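You operate a simulated robot arm through the tools that you are given. There is no shell and no other tool. Be economical: measure what you need, move in short steps, check, and stop when the job is done.

Carry out the task below with a simulated robot arm. There is one attempt and no reset: what you move stays moved.

TASK
Brush the crust out of the gold holder and rack it.
Fine: vice shut before you brush, brush back in its cup, vice open, holder in the blue hole; drop nothing on the floor.
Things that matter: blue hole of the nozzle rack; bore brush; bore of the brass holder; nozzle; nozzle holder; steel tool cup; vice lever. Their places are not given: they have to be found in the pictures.

The check looks at the end state, three seconds after you hand in, the way a careful person would. Anything else that was tipped, shoved, dropped, spilled or broken makes it a failure.

THE ROBOT
A 7-joint arm with a two-finger parallel gripper, fixed in place. Base frame: the origin is at the foot of the arm, x ahead of it, y to its left, z up; the work surface is at about z = 86. Lengths are in cm, angles in rad, forces in N, time in s.
With the tool pointing down near the work surface it reaches from about 30 to 70 cm from the base axis. Its first joint turns from -1.152 to 1.152 rad. Payload 1.57 kg.
The tool frame sits at the grasp point between the pads (the TCP): z along the fingers, y along the line on which they close. The tips reach 3 cm beyond it. Largest opening 11 cm; finger width 2.4, thickness 1.2; the body of the gripper, 4.8 by 11.2 cm, starts 7.8 cm behind the TCP.
Orientation is that of the tool frame in the base frame, as a unit quaternion [w, x, y, z]. With the fingers straight down and closing along the base's y, the tool's x points along the base's -x, its y along +y and its z along -z.

THE INTERFACE
- The arm moves only by the tool apply_moves. Its argument "plan" is a list of rows, each an object (a shift or turn left out is 0, a gripper value left out holds the last) with "dp": the shift along the tool's x, y, z in cm, a list of three; "delta_rot": the turn, a rotation vector about the tool's x, y, z in rad, a list of three; "hand": the finger opening in cm, from 0 to 11. In form: [{"dp": [dx, dy, dz], "delta_rot": [ax, ay, az], "hand": hand}, ...]. A call has 1 to 20 rows; each row is the pose to reach, as a shift and turn from the pose commanded when the call began, along the tool's axes at that moment. Each row takes 0.2 s and may step no farther than 5 cm and 0.15 rad from the row before; otherwise, or with a gripper value out of range, the whole call is refused. Where a pose cannot be reached the arm comes as near as it can. A force on the tool above 40 N (or 10 N above the force at the start of the call, whichever is more), or a blocked arm, ends the call early, and 0.2 s more pass. Each finger travels about 10.8 cm/s and halts on what it meets, pressing with about 24 N; the grip force reading is that of the motor and also rises with nothing between the fingers. The clock runs only during rows and for 0.2 s after the last one: add rows that repeat a pose to give the fingers time. The reply holds the time, the measured pose of the TCP, the force on the tool along the base axes, the opening and the grip force, in the units named above and with some noise, with the torque about the TCP (base axes, N m) and any sound that the robot's microphone picked up, and new pictures: "views" is both (left out), scene, wrist or none.
- Cameras (640 x 400 px; columns grow to the right, rows downward): "scene" is fixed at [14.91, -37.82, 140.52]; the picture's right is [0.90, -0.44, 0.00], its down [-0.25, -0.51, -0.83] and it looks along [0.36, 0.74, -0.56] (base axes); focal length 284 px, centre (320, 200). "wrist" rides on the gripper at [7, 1.6, -14.1] in the tool frame; the picture's right is [-0.23, 0.97, 0.00], its down [-0.86, -0.20, -0.48] and it looks along [-0.47, -0.11, 0.88] (tool axes); focal length 222 px, centre (320, 200).
- point_at(camera, pixels): for up to 12 pixels [column, row] of the newest picture of that camera ("zoom" is the newest enlarged one), the place [x, y, z] in the base frame of the surface seen there, good to about 0.2 cm. No time passes.
- enlarge(camera, box): a new picture of the part [left, top, right, bottom] of that camera's present view, enlarged. No time passes.
- close_job(): hands the job in; it is judged then, once.

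Go step by step. Measure first, check grasps and placings, and put right what went wrong. The budget is 80 turns and 200 pictures, counting those below and the enlarged ones. Unless the task says otherwise, let go and move clear before handing in, and close with one line.

The tools are called after "Call:" as name(argument=value, ...) on one line, values as JSON. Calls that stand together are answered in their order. apply_moves: Moves the arm, as the interface text tells. Its arguments: {"type":"object","properties":{"plan":{"type":"array"},"views":{"type":"string","enum":["both","scene","wrist","none"]}},"required":["plan"]} The other tools are called the same way: point_at (camera, pixels) gives the place of the surface under pixels of a picture; enlarge (camera, box) takes an enlarged picture of a part of a camera's view; close_job () hands the job in.

At the start:

```text
t: 0.0
ee_pos: [32.86, 7.51, 125.55]
orientation: [0.0, -0.001, 1.0, 0.0]
ft_force: [-0.6, -0.3, 0.0]
moment: [0.0, -0.01, 0.02]
gripper_width: 10.98
gripper_force: 0.0
```

scene: 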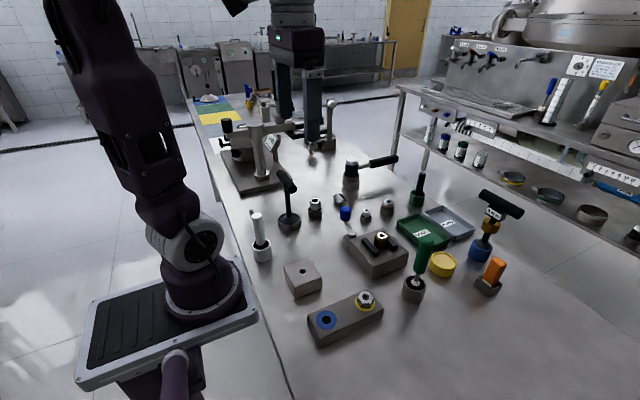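
wrist: 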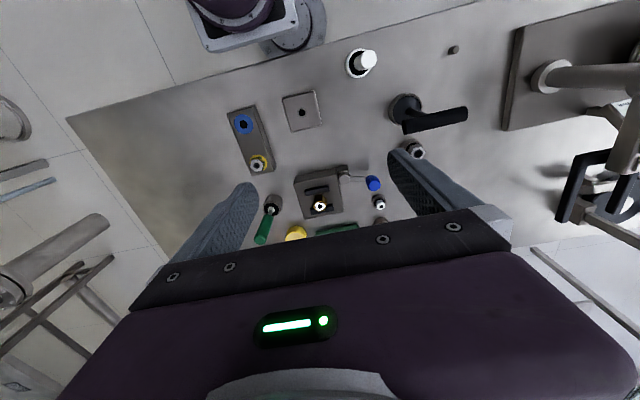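

The pictures show a rack with a blue ring and a yellow ring around (340,315), a vice-like block at (378,250), and several cups. I'll enlarge these areas before moving.

Call:
enlarge(camera="scene", box=[320, 180, 480, 280])

Call:
enlarge(camera="scene", box=[230, 170, 390, 270])

Call:
enlarge(camera="scene", box=[270, 250, 430, 350])

Call:
enlarge(camera="scene", box=[390, 170, 550, 300])

Call:
enlarge(camera="wrist", box=[220, 80, 480, 240])

```text
4.00 times, centred on (400, 230) of scene
```

zoom: 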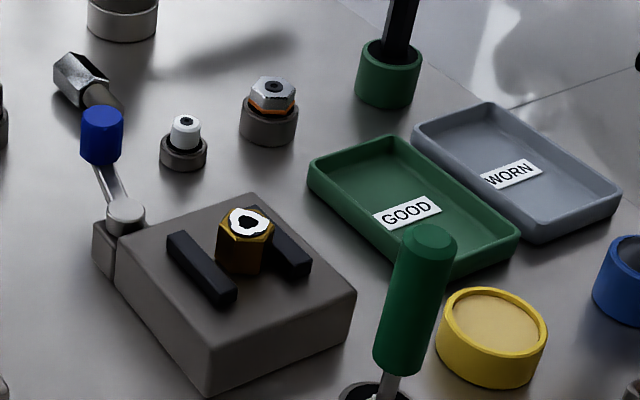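

```text
4.00 times, centred on (310, 220) of scene
```

zoom: 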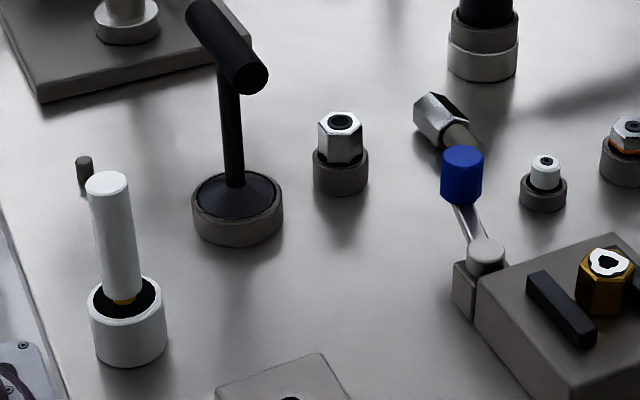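

```text
4.00 times, centred on (350, 300) of scene
```

zoom: 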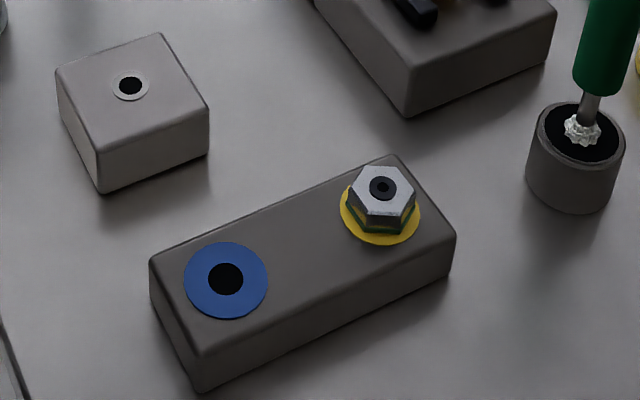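

```text
3.08 times, centred on (470, 235) of scene
```

zoom: 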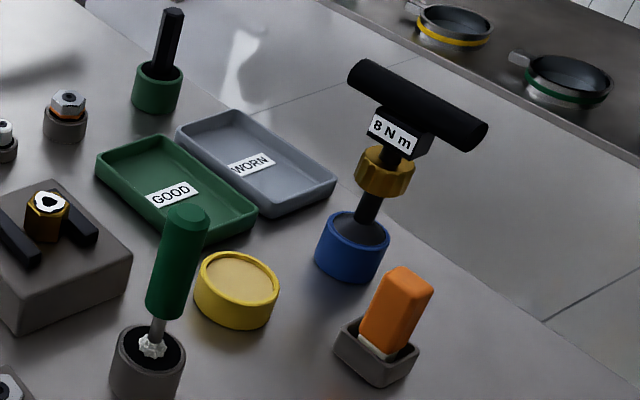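

```text
2.46 times, centred on (350, 160) of wrist
```

zoom: 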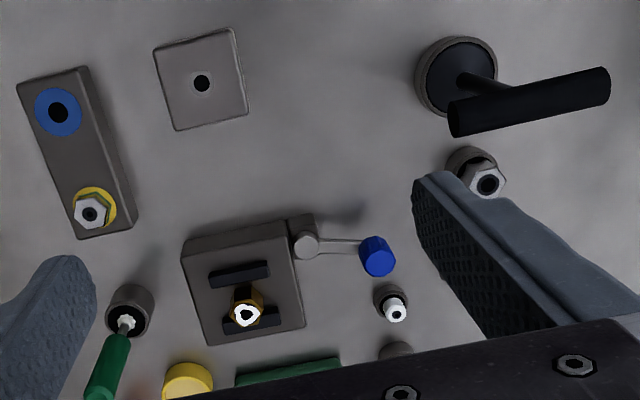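

The crusted brass holder (381,235) sits in the vice between open jaws, and the lever has a blue knob at (345,212). The green-handled brush is in a steel cup (413,285), and the blue hole is at (326,319). I'll measure all of these.

Call:
point_at(camera="scene", pixels=[[381.2, 233.5], [380, 243], [368, 244], [377, 254], [396, 247], [351.2, 232.5], [345.5, 207.5], [345.5, 217], [383.7, 230], [406, 254], [372.5, 274], [347, 240]])

Call:
point_at(camera="scene", pixels=[[427.5, 239], [426, 250], [420, 265], [415.5, 282.5], [413, 300], [403, 283], [424, 287], [326.3, 319.5], [318, 321], [335, 318], [366, 297], [326.5, 328]])

Call:
point_at(camera="wrist", pixels=[[243.5, 125.5], [257, 166], [319.5, 207], [316, 190], [318, 210], [344, 179], [373, 183], [273, 204], [272, 211], [265, 231], [303, 113], [370, 184]])

```text
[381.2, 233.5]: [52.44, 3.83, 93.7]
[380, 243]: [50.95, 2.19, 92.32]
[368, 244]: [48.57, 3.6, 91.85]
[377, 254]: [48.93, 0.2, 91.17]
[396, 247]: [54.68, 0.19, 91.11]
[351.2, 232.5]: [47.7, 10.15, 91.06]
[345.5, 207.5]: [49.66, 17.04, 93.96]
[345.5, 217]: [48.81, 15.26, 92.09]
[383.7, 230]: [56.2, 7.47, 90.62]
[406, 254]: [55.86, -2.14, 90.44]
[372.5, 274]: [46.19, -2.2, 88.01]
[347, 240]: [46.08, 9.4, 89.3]
```

```text
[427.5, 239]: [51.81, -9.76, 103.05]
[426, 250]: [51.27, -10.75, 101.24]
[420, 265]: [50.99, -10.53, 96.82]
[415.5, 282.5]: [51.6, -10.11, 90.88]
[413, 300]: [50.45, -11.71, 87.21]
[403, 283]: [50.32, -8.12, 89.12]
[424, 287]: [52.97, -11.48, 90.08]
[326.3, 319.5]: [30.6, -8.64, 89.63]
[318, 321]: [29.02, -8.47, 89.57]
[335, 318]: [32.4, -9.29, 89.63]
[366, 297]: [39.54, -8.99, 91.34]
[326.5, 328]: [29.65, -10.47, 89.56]
```

```text
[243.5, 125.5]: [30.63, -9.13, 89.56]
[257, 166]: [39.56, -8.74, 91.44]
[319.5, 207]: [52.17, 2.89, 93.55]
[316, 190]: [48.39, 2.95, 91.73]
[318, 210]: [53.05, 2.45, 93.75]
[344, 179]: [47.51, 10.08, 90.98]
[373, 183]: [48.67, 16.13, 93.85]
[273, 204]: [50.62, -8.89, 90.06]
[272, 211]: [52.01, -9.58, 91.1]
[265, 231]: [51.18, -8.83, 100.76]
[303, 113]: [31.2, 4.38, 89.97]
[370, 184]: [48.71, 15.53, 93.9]
```

Everything is consistent: the block top is z≈90.5, the lever pivot is near (47.5,10.1), and the knob is near (49,16). Before touching the lever I'll move above it to see what stands around it.

Call:
apply_moves(plan=[{"dp": [-3, 2, 4]}, {"dp": [-6, 4, 8]}, {"dp": [-9, 6, 12]}, {"dp": [-9, 6, 12]}])

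Call:
enlarge(camera="wrist", box=[160, 60, 480, 260])

Call:
point_at(camera="scene", pixels=[[338, 198], [345, 204], [366, 213], [366, 219], [387, 202], [315, 203], [315, 212], [284, 180], [289, 187], [290, 220], [351, 183], [376, 163]])

```text
refused: row 1 steps farther than a row can; nothing moved
```

```text
2.00 times, centred on (320, 160) of wrist
```

zoom: 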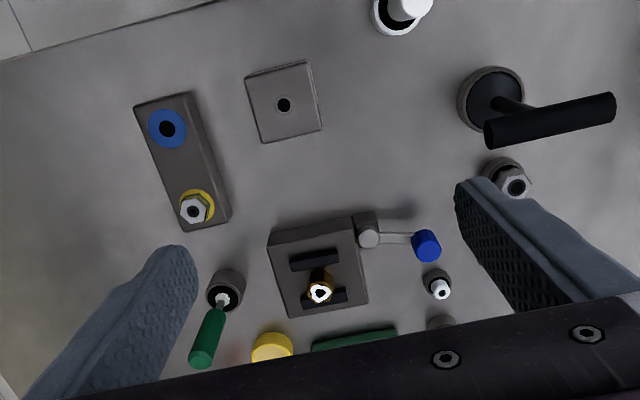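

```text
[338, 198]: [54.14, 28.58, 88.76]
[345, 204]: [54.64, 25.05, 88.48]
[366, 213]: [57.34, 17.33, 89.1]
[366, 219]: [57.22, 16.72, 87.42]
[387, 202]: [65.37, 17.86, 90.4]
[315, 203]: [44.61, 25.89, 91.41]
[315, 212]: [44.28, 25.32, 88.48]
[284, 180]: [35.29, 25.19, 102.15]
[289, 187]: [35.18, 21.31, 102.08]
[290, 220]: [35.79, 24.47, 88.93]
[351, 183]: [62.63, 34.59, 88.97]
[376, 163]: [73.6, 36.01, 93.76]
```

The surroundings of the knob are clear, with the nearest item the white nozzle at (57,17), top z≈89.5. I'll move above the knob with the fingers partly open.

Call:
apply_moves(plan=[{"dp": [-2.7, 1.4, 3.4], "hand": 5}, {"dp": [-5.4, 2.9, 6.8]}, {"dp": [-8.1, 4.3, 10.2]}, {"dp": [-10.8, 5.7, 13.6]}, {"dp": [-13.5, 7.2, 17]}, {"dp": [-16.1, 8.6, 20.5]}, {"dp": [-16.1, 8.6, 20.5]}])

Call:
enlarge(camera="wrist", box=[160, 40, 480, 240])

Call:
enlarge(camera="scene", box=[300, 170, 428, 250])

```text
t: 1.6
ee_pos: [48.81, 16.16, 105.04]
orientation: [0.0, 0.0, 1.0, -0.001]
ft_force: [0.1, 0.3, 0.4]
moment: [0.0, 0.01, 0.01]
gripper_width: 5.02
gripper_force: 0.1
```

scene: 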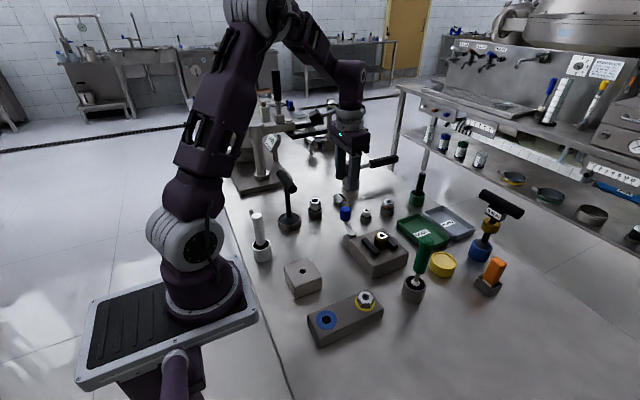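
wrist: 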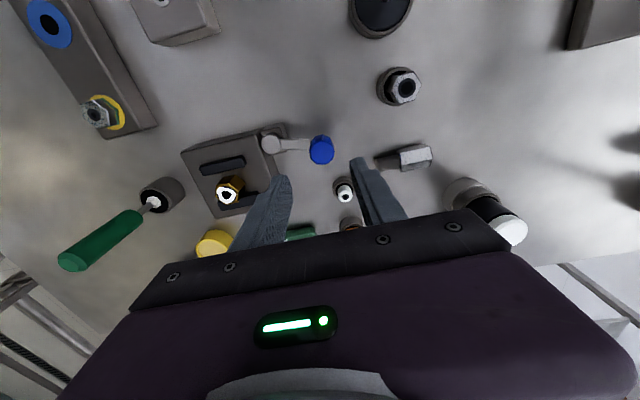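

```text
2.00 times, centred on (320, 140) of wrist
```

zoom: 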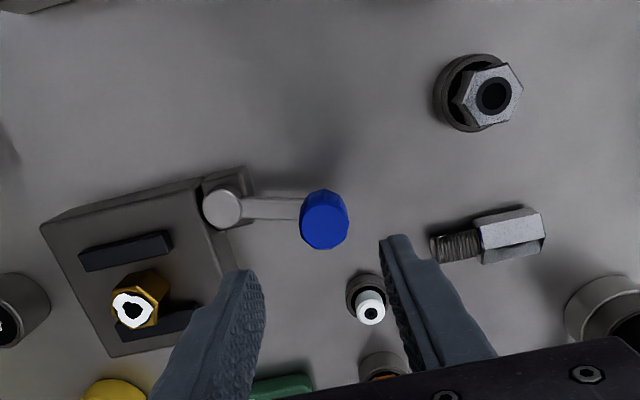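

```text
5.00 times, centred on (364, 210) of scene
```

zoom: 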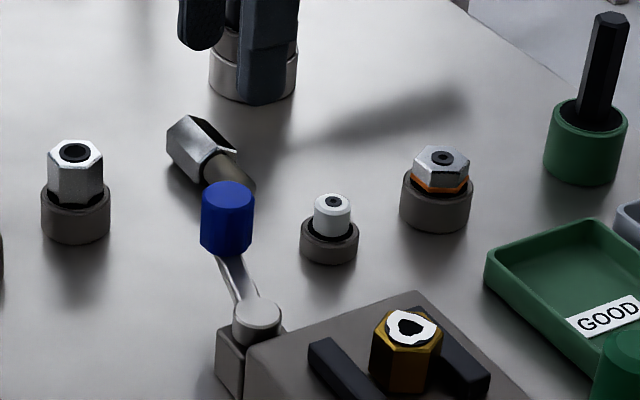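

The view is clear, so I'll measure the knob and lever precisely from the new wrist view.

Call:
point_at(camera="wrist", pixels=[[322, 147], [322, 138], [322, 155], [314, 148], [331, 148], [322, 161], [270, 144], [290, 145], [303, 146], [229, 196], [219, 165], [240, 203]])

Call:
enlarge(camera="wrist", box=[180, 110, 340, 210])

```text
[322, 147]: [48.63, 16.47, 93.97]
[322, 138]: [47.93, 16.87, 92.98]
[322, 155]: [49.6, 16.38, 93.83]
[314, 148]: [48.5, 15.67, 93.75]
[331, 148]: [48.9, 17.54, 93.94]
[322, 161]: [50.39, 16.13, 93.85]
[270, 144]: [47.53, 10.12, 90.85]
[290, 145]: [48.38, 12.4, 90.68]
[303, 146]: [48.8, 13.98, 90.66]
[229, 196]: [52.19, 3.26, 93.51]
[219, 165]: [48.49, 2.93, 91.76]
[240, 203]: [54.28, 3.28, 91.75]
```

```text
4.00 times, centred on (260, 160) of wrist
```

zoom: 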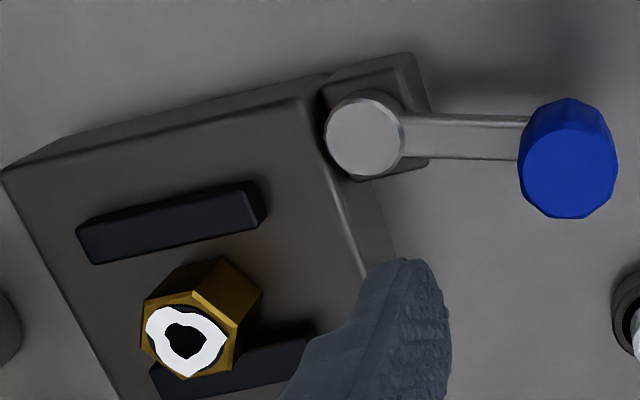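

The knob is at (49.3,16.5) with its top at 94, and the lever arm is at z≈90.7 with its pivot at (47.5,10.1). I'll descend and grip the knob, keeping the tips just above the arm.

Call:
apply_moves(plan=[{"dp": [-0.5, 0.3, 4], "hand": 5}, {"dp": [-0.5, 0.3, 8]}, {"dp": [-0.5, 0.3, 10.1]}, {"dp": [-0.5, 0.3, 10.1]}, {"dp": [-0.5, 0.3, 10.1], "hand": 1.5}, {"dp": [-0.5, 0.3, 10.1]}, {"dp": [-0.5, 0.3, 10.1]}])

Call:
enlarge(camera="scene", box=[300, 170, 428, 250])

```text
t: 3.2
ee_pos: [49.4, 16.24, 94.85]
orientation: [-0.001, 0.0, 1.0, -0.001]
ft_force: [-0.4, -8.0, -8.0]
moment: [-0.09, -0.68, 0.11]
gripper_width: 2.86
gripper_force: 37.9
```

scene: 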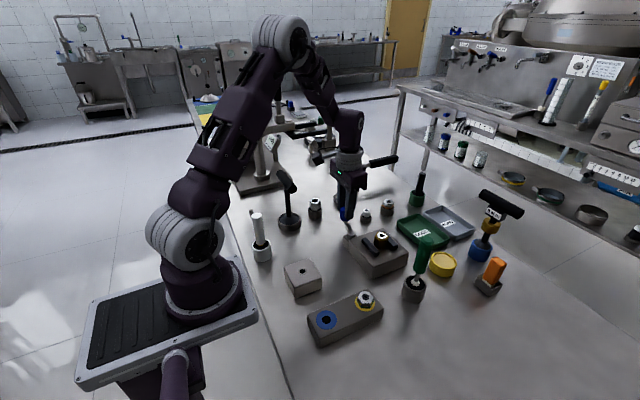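
wrist: 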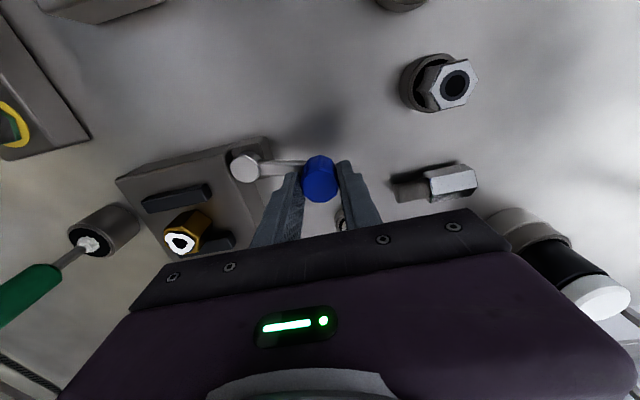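

```text
5.00 times, centred on (364, 210) of scene
```

zoom: 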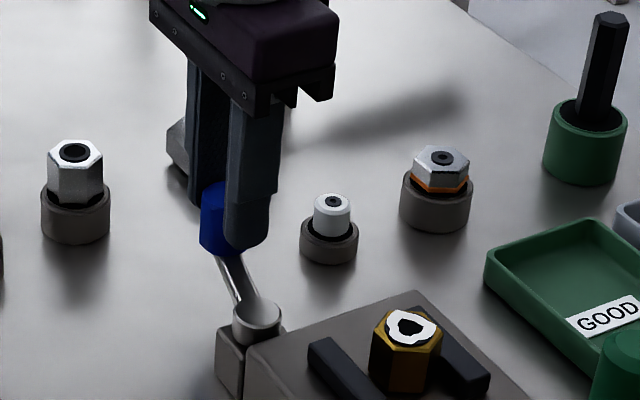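

The knob is gripped at 2.86 cm wide, centred at about (49.4,16.2). I'll try a small swing toward −x along the arc, watching the force to learn which way the lever turns.

Call:
apply_moves(plan=[{"dp": [0.46, 0.0, 0], "delta_rot": [0, 0, -0.075], "hand": 1.5}, {"dp": [0.93, 0.0, 0], "delta_rot": [0, 0, -0.15]}, {"dp": [1.42, 0.05, 0], "delta_rot": [0, 0, -0.225]}, {"dp": [1.89, 0.07, 0], "delta_rot": [0, 0, -0.3]}])

```text
t: 4.2
ee_pos: [47.53, 16.45, 94.98]
orientation: [-0.001, -0.151, 0.989, 0.001]
ft_force: [-3.1, 8.8, -24.6]
moment: [0.3, -0.46, -0.17]
gripper_width: 2.87
gripper_force: 38.3
```

scene: 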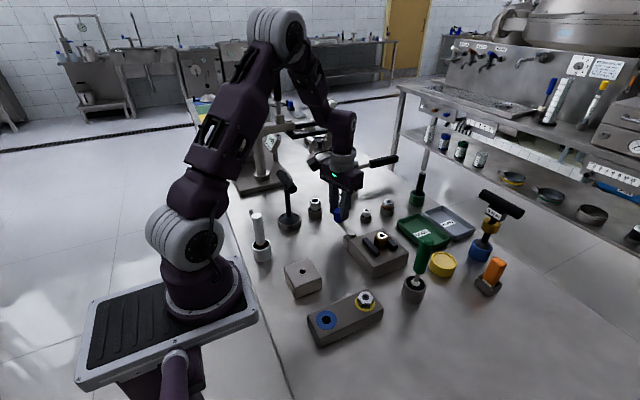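
wrist: 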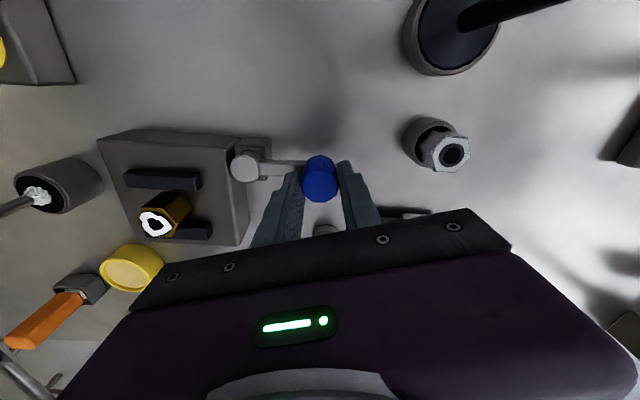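

The lever swung freely toward −x. I'll check from the picture whether the jaw gap shrank.

Call:
enlarge(camera="wrist", box=[90, 120, 250, 250])

Call:
point_at(camera="wrist", pixels=[[162, 178], [130, 178], [190, 178], [194, 230], [156, 222], [244, 163]])

```text
3.08 times, centred on (170, 185) of wrist
```

zoom: 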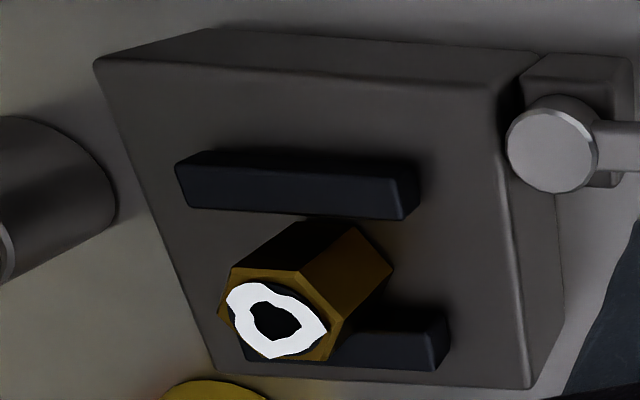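

```text
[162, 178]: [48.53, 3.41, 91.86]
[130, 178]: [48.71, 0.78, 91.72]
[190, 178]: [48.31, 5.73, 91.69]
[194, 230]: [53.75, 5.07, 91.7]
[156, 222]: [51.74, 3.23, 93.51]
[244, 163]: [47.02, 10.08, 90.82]
```

The change in the gap is too small to judge, so I'll continue the swing another 0.6 rad along the arc and compare.

Call:
apply_moves(plan=[{"dp": [0.46, 0.05, 0.08], "delta_rot": [0, 0, -0.075], "hand": 1.5}, {"dp": [0.93, 0.15, 0.1], "delta_rot": [0, 0, -0.15]}, {"dp": [1.89, 0.2, 0.1], "delta_rot": [0, 0, -0.3]}, {"dp": [2.85, 0.12, 0.1], "delta_rot": [0, 0, -0.45]}, {"dp": [3.78, -0.1, 0.1], "delta_rot": [0, 0, -0.6]}])

Call:
enlarge(camera="scene", box=[300, 180, 428, 280])

```text
t: 5.4
ee_pos: [44.04, 15.3, 94.98]
orientation: [0.001, -0.436, 0.9, 0.0]
ft_force: [-8.9, 15.2, 11.7]
moment: [1.02, -0.27, 0.07]
gripper_width: 2.87
gripper_force: 38.8
```

scene: 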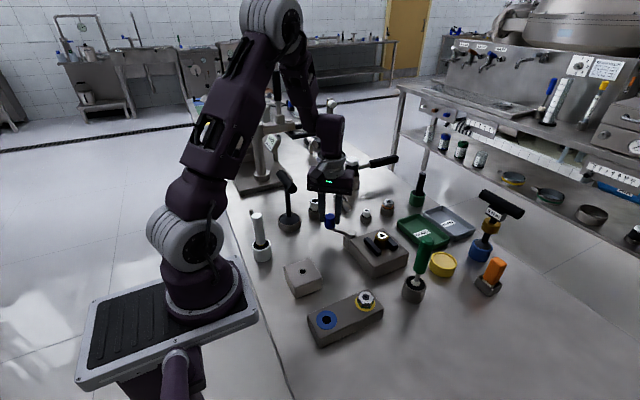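
wrist: 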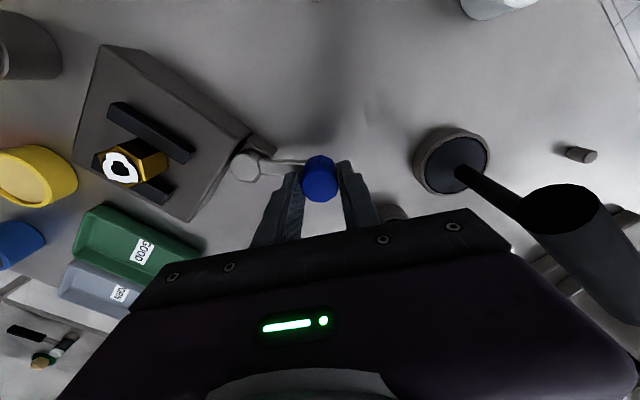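

```text
4.00 times, centred on (364, 230) of scene
```

zoom: 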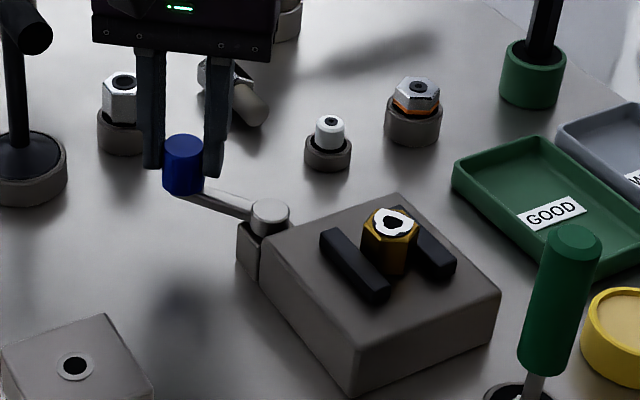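

The jaw is closing on the holder: the left bar is visibly nearer. I'll keep following the arc in the same direction.

Call:
apply_moves(plan=[{"dp": [0.46, 0.2, 0], "delta_rot": [0, 0, -0.075], "hand": 1.5}, {"dp": [0.95, 0.3, 0], "delta_rot": [0, 0, -0.15]}, {"dp": [1.92, 0.4, 0], "delta_rot": [0, 0, -0.3]}, {"dp": [2.9, 0.33, 0], "delta_rot": [0, 0, -0.45]}, {"dp": [3.85, 0.1, 0], "delta_rot": [0, 0, -0.6]}])

Call:
enlarge(camera="scene", box=[300, 180, 428, 280])

```text
t: 6.5
ee_pos: [42.26, 13.37, 94.95]
orientation: [0.01, -0.639, 0.769, 0.001]
ft_force: [9.9, 4.5, -16.6]
moment: [0.81, 0.22, -0.29]
gripper_width: 2.92
gripper_force: 38.6
stopped in row 5: the force on the tool passed its limit at 43 N (the readings are from after the stop); the commanded pose is now the measured one
```

scene: 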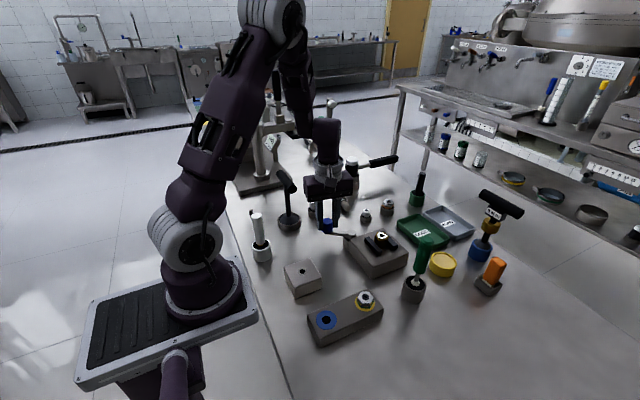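
wrist: 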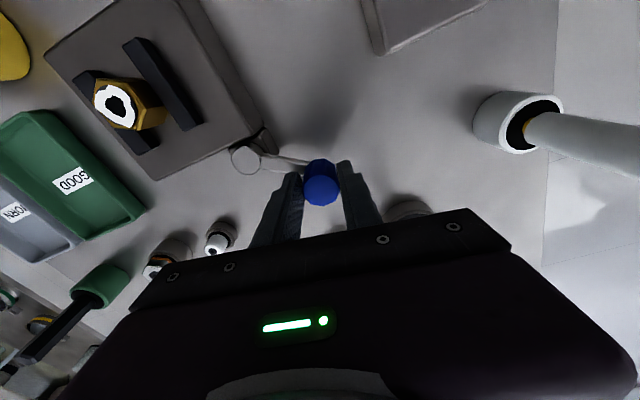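

```text
4.00 times, centred on (364, 230) of scene
```

zoom: 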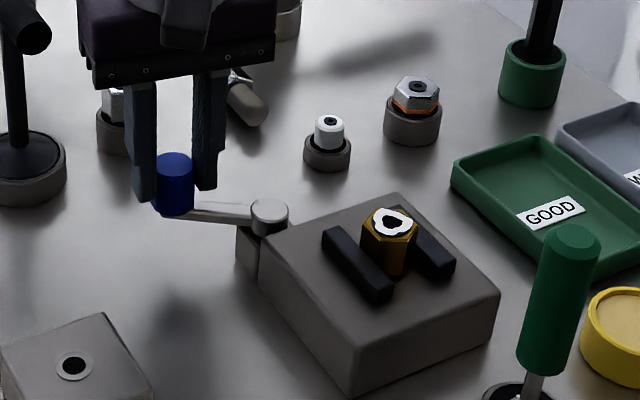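

The force limit tripped at about (42.3,13.4). I'll measure the gap between the jaw and the holder to decide whether this is the end stop.

Call:
enlarge(camera="wrist", box=[60, 20, 220, 160])

Call:
point_at(camera="scene", pixels=[[383, 240], [384, 252], [397, 248], [396, 232], [402, 240], [367, 230.5], [378.5, 234.5], [396, 240], [391, 245], [410, 246]])

Call:
point_at(camera="wrist", pixels=[[162, 85], [148, 60], [180, 115], [145, 140], [115, 104], [245, 157]])

```text
2.86 times, centred on (140, 90) of wrist
```

zoom: 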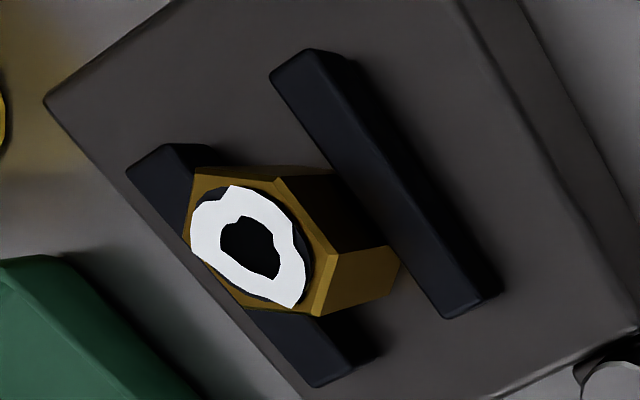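

```text
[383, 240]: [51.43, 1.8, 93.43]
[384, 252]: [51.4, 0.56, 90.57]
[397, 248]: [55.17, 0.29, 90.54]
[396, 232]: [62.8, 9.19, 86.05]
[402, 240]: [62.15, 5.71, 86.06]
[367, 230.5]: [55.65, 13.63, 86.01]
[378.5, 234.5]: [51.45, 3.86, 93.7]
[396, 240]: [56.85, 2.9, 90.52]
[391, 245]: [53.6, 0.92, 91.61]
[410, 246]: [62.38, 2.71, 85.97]
```

```text
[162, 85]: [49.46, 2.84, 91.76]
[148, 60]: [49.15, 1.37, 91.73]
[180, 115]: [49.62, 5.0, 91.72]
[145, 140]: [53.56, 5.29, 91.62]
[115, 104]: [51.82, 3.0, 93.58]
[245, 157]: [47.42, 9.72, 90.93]
```

Both jaws moved inward, from x=48.5 and 54.3 to 49.5 and 53.6, and they look nearly shut. I'll relax along the refined arc and keep pushing until a clear stop.

Call:
apply_moves(plan=[{"dp": [0.4, 0.14, 0], "delta_rot": [0, 0, -0.07], "hand": 1.5}, {"dp": [0.83, 0.26, 0], "delta_rot": [0, 0, -0.14]}, {"dp": [1.3, 0.34, 0], "delta_rot": [0, 0, -0.215]}, {"dp": [1.78, 0.42, 0], "delta_rot": [0, 0, -0.29]}, {"dp": [2.25, 0.43, 0], "delta_rot": [0, 0, -0.365]}, {"dp": [2.72, 0.43, 0], "delta_rot": [0, 0, -0.44]}])

Call:
enlarge(camera="scene", box=[300, 180, 428, 280])

```text
t: 7.1
ee_pos: [42.32, 13.21, 94.97]
orientation: [0.017, -0.682, 0.731, 0.0]
ft_force: [10.8, 5.5, -15.3]
moment: [0.47, 0.37, -0.17]
gripper_width: 2.94
gripper_force: 39.1
stopped in row 2: the force on the tool passed its limit at 43 N (the readings are from after the stop); the commanded pose is now the measured one
```

scene: 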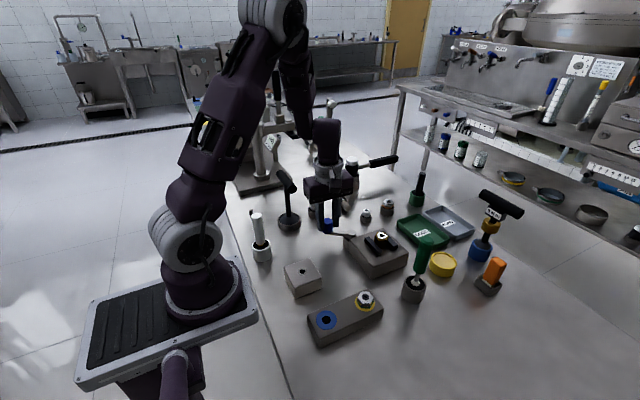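
wrist: 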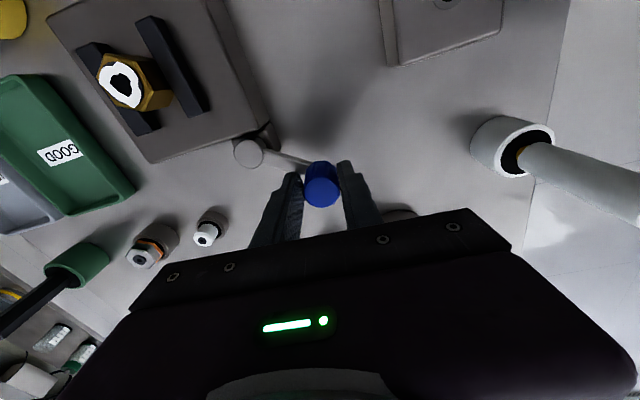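

```text
4.00 times, centred on (364, 230) of scene
```

zoom: 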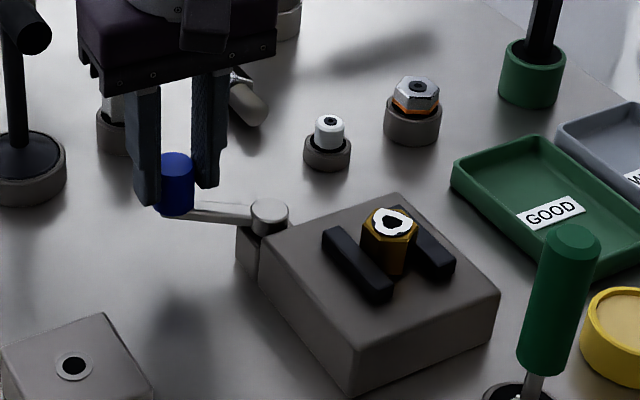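

The lever is firmly stopped about 1.3 rad from its start and the jaws bracket the holder, so the vice is shut. I'll release the knob, straighten the tool tilt and rise.

Call:
apply_moves(plan=[{"hand": 6}, {"hand": 6}, {"hand": 6}, {"dp": [0, 0, -4], "delta_rot": [-0.023, 0.025, 0]}, {"dp": [0, 0, -8.5], "delta_rot": [-0.023, 0.025, 0]}, {"dp": [0, 0, -13], "delta_rot": [-0.023, 0.025, 0]}, {"dp": [0, 0, -17], "delta_rot": [-0.023, 0.025, 0]}, {"dp": [0, 0, -17], "delta_rot": [-0.023, 0.025, 0]}])

Call:
enlarge(camera="scene", box=[310, 190, 438, 270])

```text
t: 8.9
ee_pos: [41.75, 12.74, 112.1]
orientation: [-0.001, -0.682, 0.731, -0.001]
ft_force: [-0.4, -0.4, 0.0]
moment: [0.02, 0.01, -0.01]
gripper_width: 6.0
gripper_force: 0.1
```

scene: 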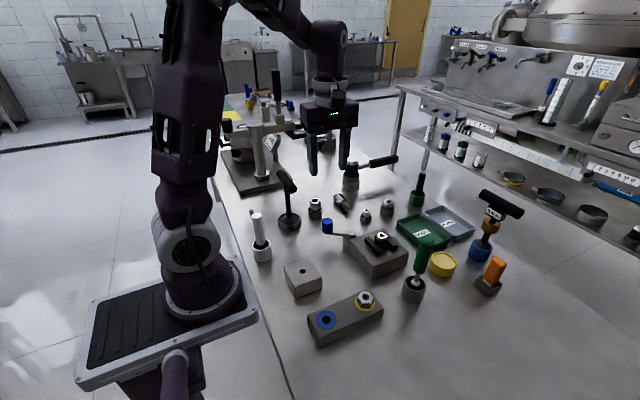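
wrist: 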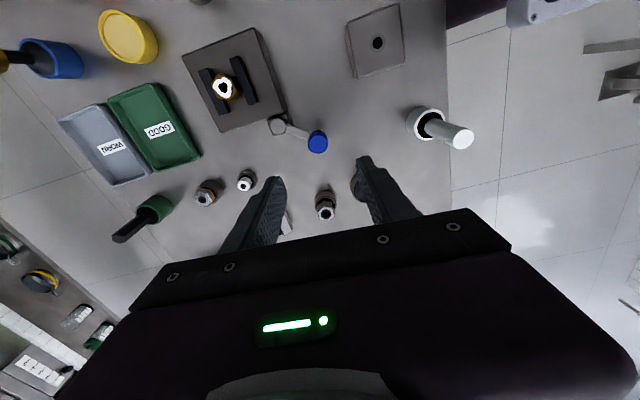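

```text
5.00 times, centred on (374, 230) of scene
```

zoom: 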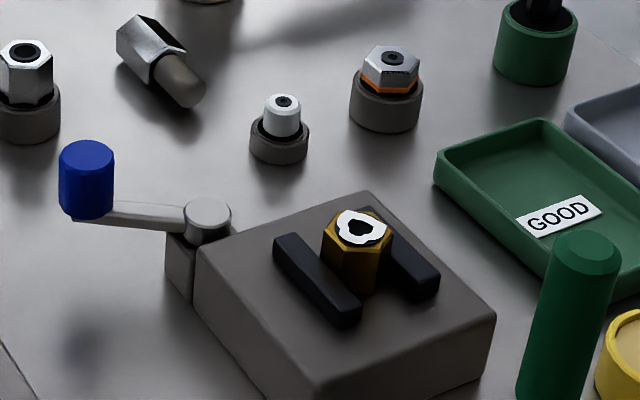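

The lever stayed put. I'll check the jaw contact from the wrist view before going on.

Call:
enlarge(camera="wrist", box=[180, 40, 276, 130])

Call:
point_at(camera="wrist", pixels=[[224, 86], [210, 80], [245, 83], [237, 96], [279, 126], [319, 141], [230, 96], [216, 103]])

```text
4.44 times, centred on (228, 85) of wrist
```

zoom: 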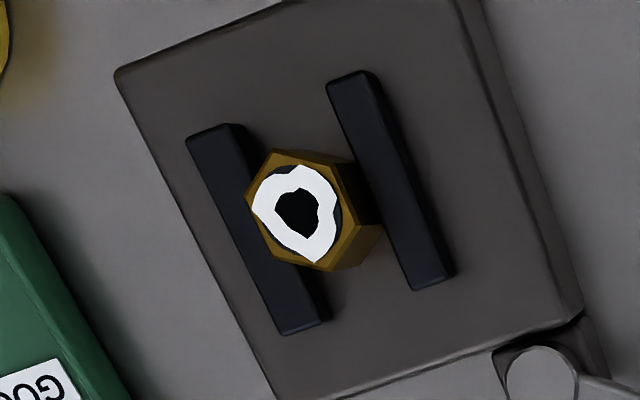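

```text
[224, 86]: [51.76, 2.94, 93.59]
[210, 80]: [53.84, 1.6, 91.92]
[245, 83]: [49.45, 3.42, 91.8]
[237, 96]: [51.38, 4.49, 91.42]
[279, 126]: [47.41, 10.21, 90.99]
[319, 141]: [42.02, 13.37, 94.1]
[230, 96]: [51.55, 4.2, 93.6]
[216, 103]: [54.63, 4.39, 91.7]
```

The jaws press on two flats of the hex, so the vice is shut. Next I'll turn the tool back and move above the green brush at (51.7,−9.7).

Call:
apply_moves(plan=[{"dp": [2.0, -1.1, -0.4], "delta_rot": [0, 0, 0.137]}, {"dp": [4.0, -2.1, -1]}, {"dp": [4.0, -2.1, -1], "delta_rot": [0, 0, 0.137]}], views="none")

```text
t: 9.7
ee_pos: [43.6, 8.47, 113.18]
orientation: [-0.001, -0.63, 0.777, -0.001]
ft_force: [-0.8, -0.8, -0.2]
moment: [-0.01, 0.01, -0.02]
gripper_width: 6.01
gripper_force: 0.0
```

Yaw is now 1.36. I'll continue the combined move and turn to the brush.

Call:
apply_moves(plan=[{"dp": [1.6, -1.2, -0.1], "delta_rot": [0, 0, 0.136]}, {"dp": [3.2, -2.3, -0.2], "delta_rot": [0, 0, 0.273]}, {"dp": [4.8, -3.5, -0.3], "delta_rot": [0, 0, 0.409]}, {"dp": [6.4, -4.7, -0.4], "delta_rot": [0, 0, 0.545]}, {"dp": [8.1, -5.8, -0.5], "delta_rot": [0, 0, 0.682]}, {"dp": [9.7, -7.0, -0.6], "delta_rot": [0, 0, 0.818]}, {"dp": [11.3, -8.2, -0.7], "delta_rot": [0, 0, 0.954]}, {"dp": [12.9, -9.3, -0.8], "delta_rot": [0, 0, 1.09]}, {"dp": [14.5, -10.5, -0.8], "delta_rot": [0, 0, 1.227]}, {"dp": [16.1, -11.7, -0.8], "delta_rot": [0, 0, 1.363]}, {"dp": [16.1, -11.7, -0.8], "delta_rot": [0, 0, 1.363]}])

Call:
enlarge(camera="scene", box=[370, 210, 466, 310])

```text
t: 12.1
ee_pos: [51.71, -9.65, 113.94]
orientation: [-0.001, 0.001, 1.0, -0.001]
ft_force: [-1.0, 0.7, -0.1]
moment: [0.02, 0.0, 0.02]
gripper_width: 5.97
gripper_force: 0.1
```

scene: 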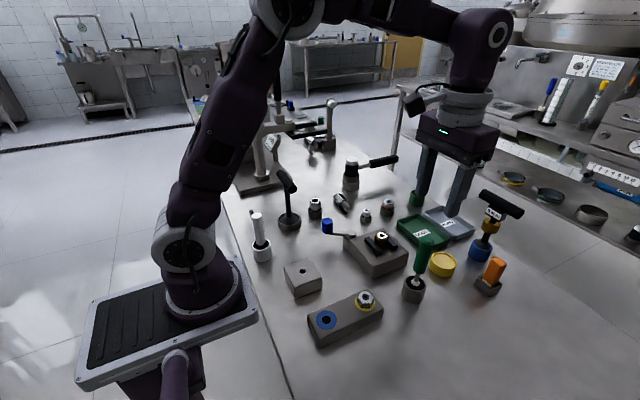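
wrist: 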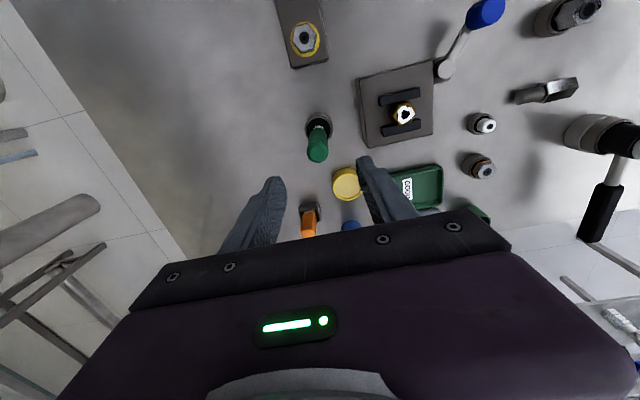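

```text
4.00 times, centred on (418, 260) of scene
```

zoom: 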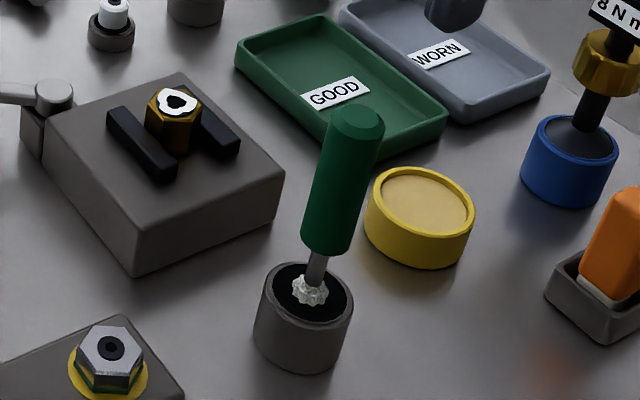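

The brush looks vertical and well placed. I'll measure the handle top, handle bottom, bristles and cup.

Call:
point_at(camera="wrist", pixels=[[317, 155], [308, 156], [326, 156], [317, 143], [318, 128], [318, 118], [307, 128], [331, 126], [403, 113], [389, 97], [404, 126]])

Call:
point_at(camera="scene", pixels=[[427, 240], [423, 238], [431, 240], [418, 271], [413.5, 271], [422, 273], [415.5, 281], [417, 275], [381.5, 235], [378, 234], [385.5, 235.5], [381, 243]])

Call:
enlarge(camera="wrist", box=[290, 60, 450, 180])

```text
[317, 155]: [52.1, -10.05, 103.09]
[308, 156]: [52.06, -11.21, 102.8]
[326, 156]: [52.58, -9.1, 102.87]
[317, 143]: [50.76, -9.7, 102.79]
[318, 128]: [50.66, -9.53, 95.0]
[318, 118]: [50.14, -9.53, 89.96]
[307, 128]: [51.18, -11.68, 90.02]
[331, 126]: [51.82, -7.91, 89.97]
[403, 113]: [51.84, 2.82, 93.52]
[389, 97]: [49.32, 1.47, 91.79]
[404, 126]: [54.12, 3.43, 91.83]
```

```text
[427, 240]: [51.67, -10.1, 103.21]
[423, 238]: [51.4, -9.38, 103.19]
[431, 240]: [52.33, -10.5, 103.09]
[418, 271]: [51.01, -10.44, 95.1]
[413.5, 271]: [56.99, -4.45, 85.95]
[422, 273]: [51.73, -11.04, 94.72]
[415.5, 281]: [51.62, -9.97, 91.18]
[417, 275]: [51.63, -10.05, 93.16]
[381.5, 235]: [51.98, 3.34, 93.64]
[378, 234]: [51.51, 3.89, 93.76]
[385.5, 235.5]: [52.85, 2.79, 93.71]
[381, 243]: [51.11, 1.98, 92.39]
```

```text
3.33 times, centred on (370, 120) of wrist
```

zoom: 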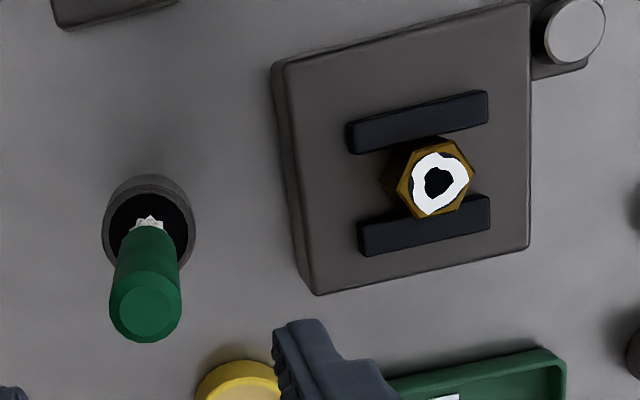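

The handle runs z 94.5–103.1 and is centred on about (51.75,−9.95). I'll descend to TCP z=99.5 and grip it.

Call:
apply_moves(plan=[{"dp": [-0.05, -0.3, 4], "hand": 6}, {"dp": [-0.05, -0.3, 8.5]}, {"dp": [-0.05, -0.3, 12]}, {"dp": [-0.05, -0.3, 14.45]}, {"dp": [-0.05, -0.3, 14.45]}, {"dp": [-0.05, -0.3, 14.45], "hand": 1}, {"dp": [-0.05, -0.3, 14.45], "hand": 1}, {"dp": [-0.05, -0.3, 14.45], "hand": 1}])

Call:
enlarge(camera="scene", box=[370, 210, 466, 310])

```text
t: 13.9
ee_pos: [51.7, -9.89, 99.51]
orientation: [-0.002, 0.0, 1.0, -0.002]
ft_force: [-0.6, -2.9, -1.0]
moment: [-0.2, 0.07, 0.01]
gripper_width: 2.48
gripper_force: 23.7
```

scene: 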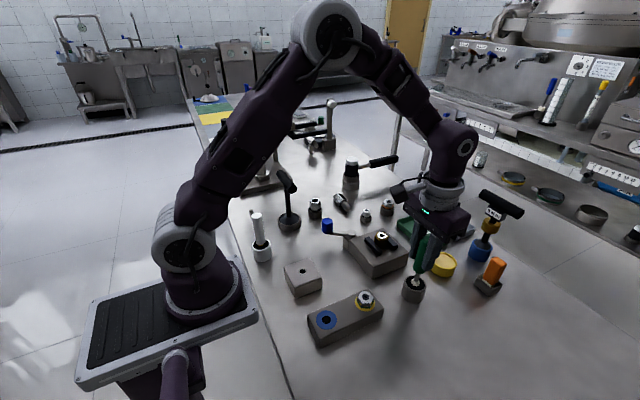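
wrist: 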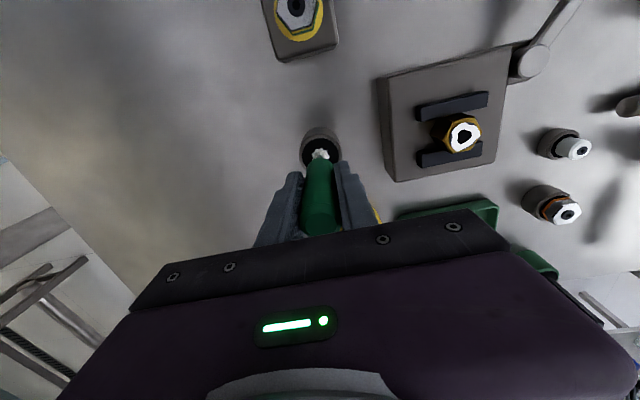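

```text
4.00 times, centred on (418, 260) of scene
```

zoom: 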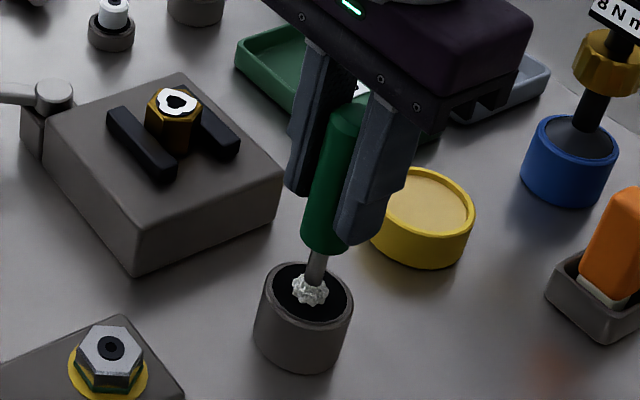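

The handle is firmly held at 2.48 cm. I'll lift straight up and inspect the brush.

Call:
apply_moves(plan=[{"dp": [0, 0, -2], "hand": 1}, {"dp": [0, 0, -5]}, {"dp": [0, 0, -8.5]}, {"dp": [0, 0, -12]}, {"dp": [0, 0, -12]}])

Call:
enlarge(camera="scene", box=[370, 170, 498, 300])

Call:
enlarge(camera="wrist", box=[260, 60, 460, 240])

```text
t: 15.1
ee_pos: [51.79, -9.9, 111.52]
orientation: [-0.001, 0.0, 1.0, -0.001]
ft_force: [-0.1, 0.1, -0.1]
moment: [-0.04, 0.04, 0.02]
gripper_width: 2.49
gripper_force: 24.4
```

scene: 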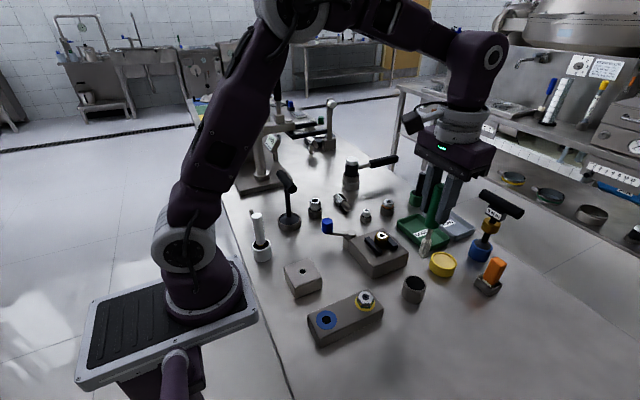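
wrist: 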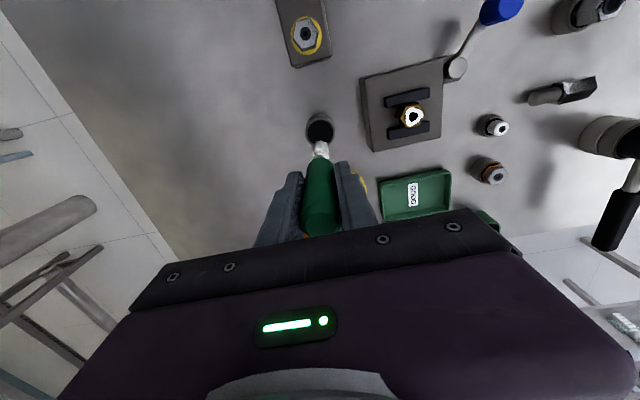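

```text
3.08 times, centred on (434, 235) of scene
```

zoom: 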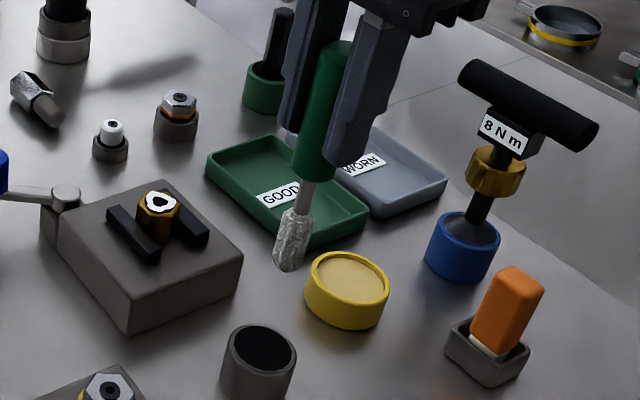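

```text
2.22 times, centred on (360, 150) of wrist
```

zoom: 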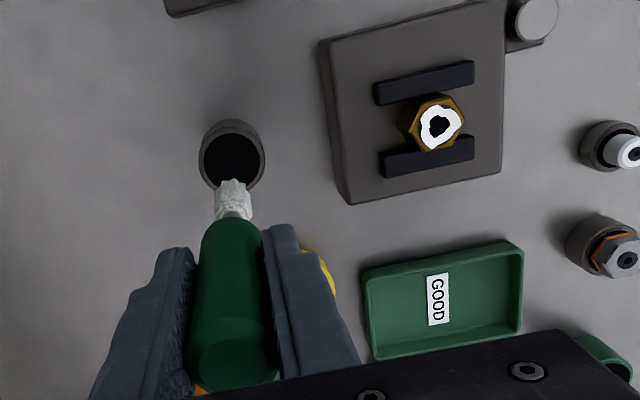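

The brush is held straight, with a bristle tip near scene (424,256). I'll measure the tip axis and the bore centre.

Call:
point_at(camera="scene", pixels=[[424, 256], [424.3, 253], [425.5, 246], [427.5, 239], [429.5, 232], [432, 215], [382, 235.5], [381.5, 238], [378.5, 234], [386, 235.5], [413, 283]])

Call:
point_at(camera="wrist", pixels=[[320, 145], [320, 150], [314, 150], [326, 150], [412, 115], [413, 110], [413, 122], [407, 116], [419, 115], [405, 98], [407, 131]])

Call:
enlarge(camera="wrist", box=[380, 80, 440, 140])

Call:
enlarge(camera="scene", box=[360, 220, 404, 256])

```text
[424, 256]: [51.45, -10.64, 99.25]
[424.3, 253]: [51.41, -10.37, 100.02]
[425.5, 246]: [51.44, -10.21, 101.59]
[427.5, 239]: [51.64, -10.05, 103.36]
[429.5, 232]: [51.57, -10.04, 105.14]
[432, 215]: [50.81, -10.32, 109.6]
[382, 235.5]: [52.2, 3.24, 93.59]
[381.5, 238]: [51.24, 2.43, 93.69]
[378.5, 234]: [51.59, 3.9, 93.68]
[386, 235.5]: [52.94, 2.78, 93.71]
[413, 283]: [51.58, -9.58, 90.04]
```

```text
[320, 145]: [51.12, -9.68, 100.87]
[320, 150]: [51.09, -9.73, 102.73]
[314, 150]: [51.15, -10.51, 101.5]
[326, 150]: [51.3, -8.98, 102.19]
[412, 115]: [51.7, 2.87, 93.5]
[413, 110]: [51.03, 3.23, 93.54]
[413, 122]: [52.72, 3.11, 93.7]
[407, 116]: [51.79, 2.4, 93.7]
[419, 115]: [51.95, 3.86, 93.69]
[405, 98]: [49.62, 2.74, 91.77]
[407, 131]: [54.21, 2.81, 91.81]
```

```text
6.67 times, centred on (410, 110) of wrist
```

zoom: 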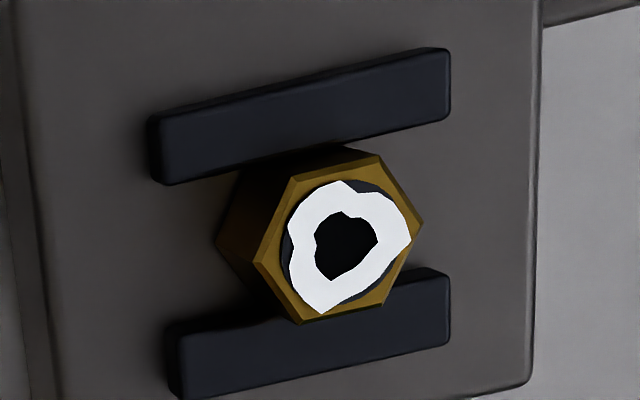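

```text
11.11 times, centred on (382, 238) of scene
```

zoom: 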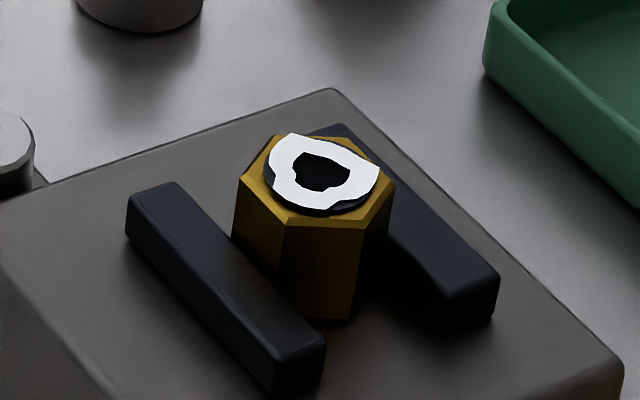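

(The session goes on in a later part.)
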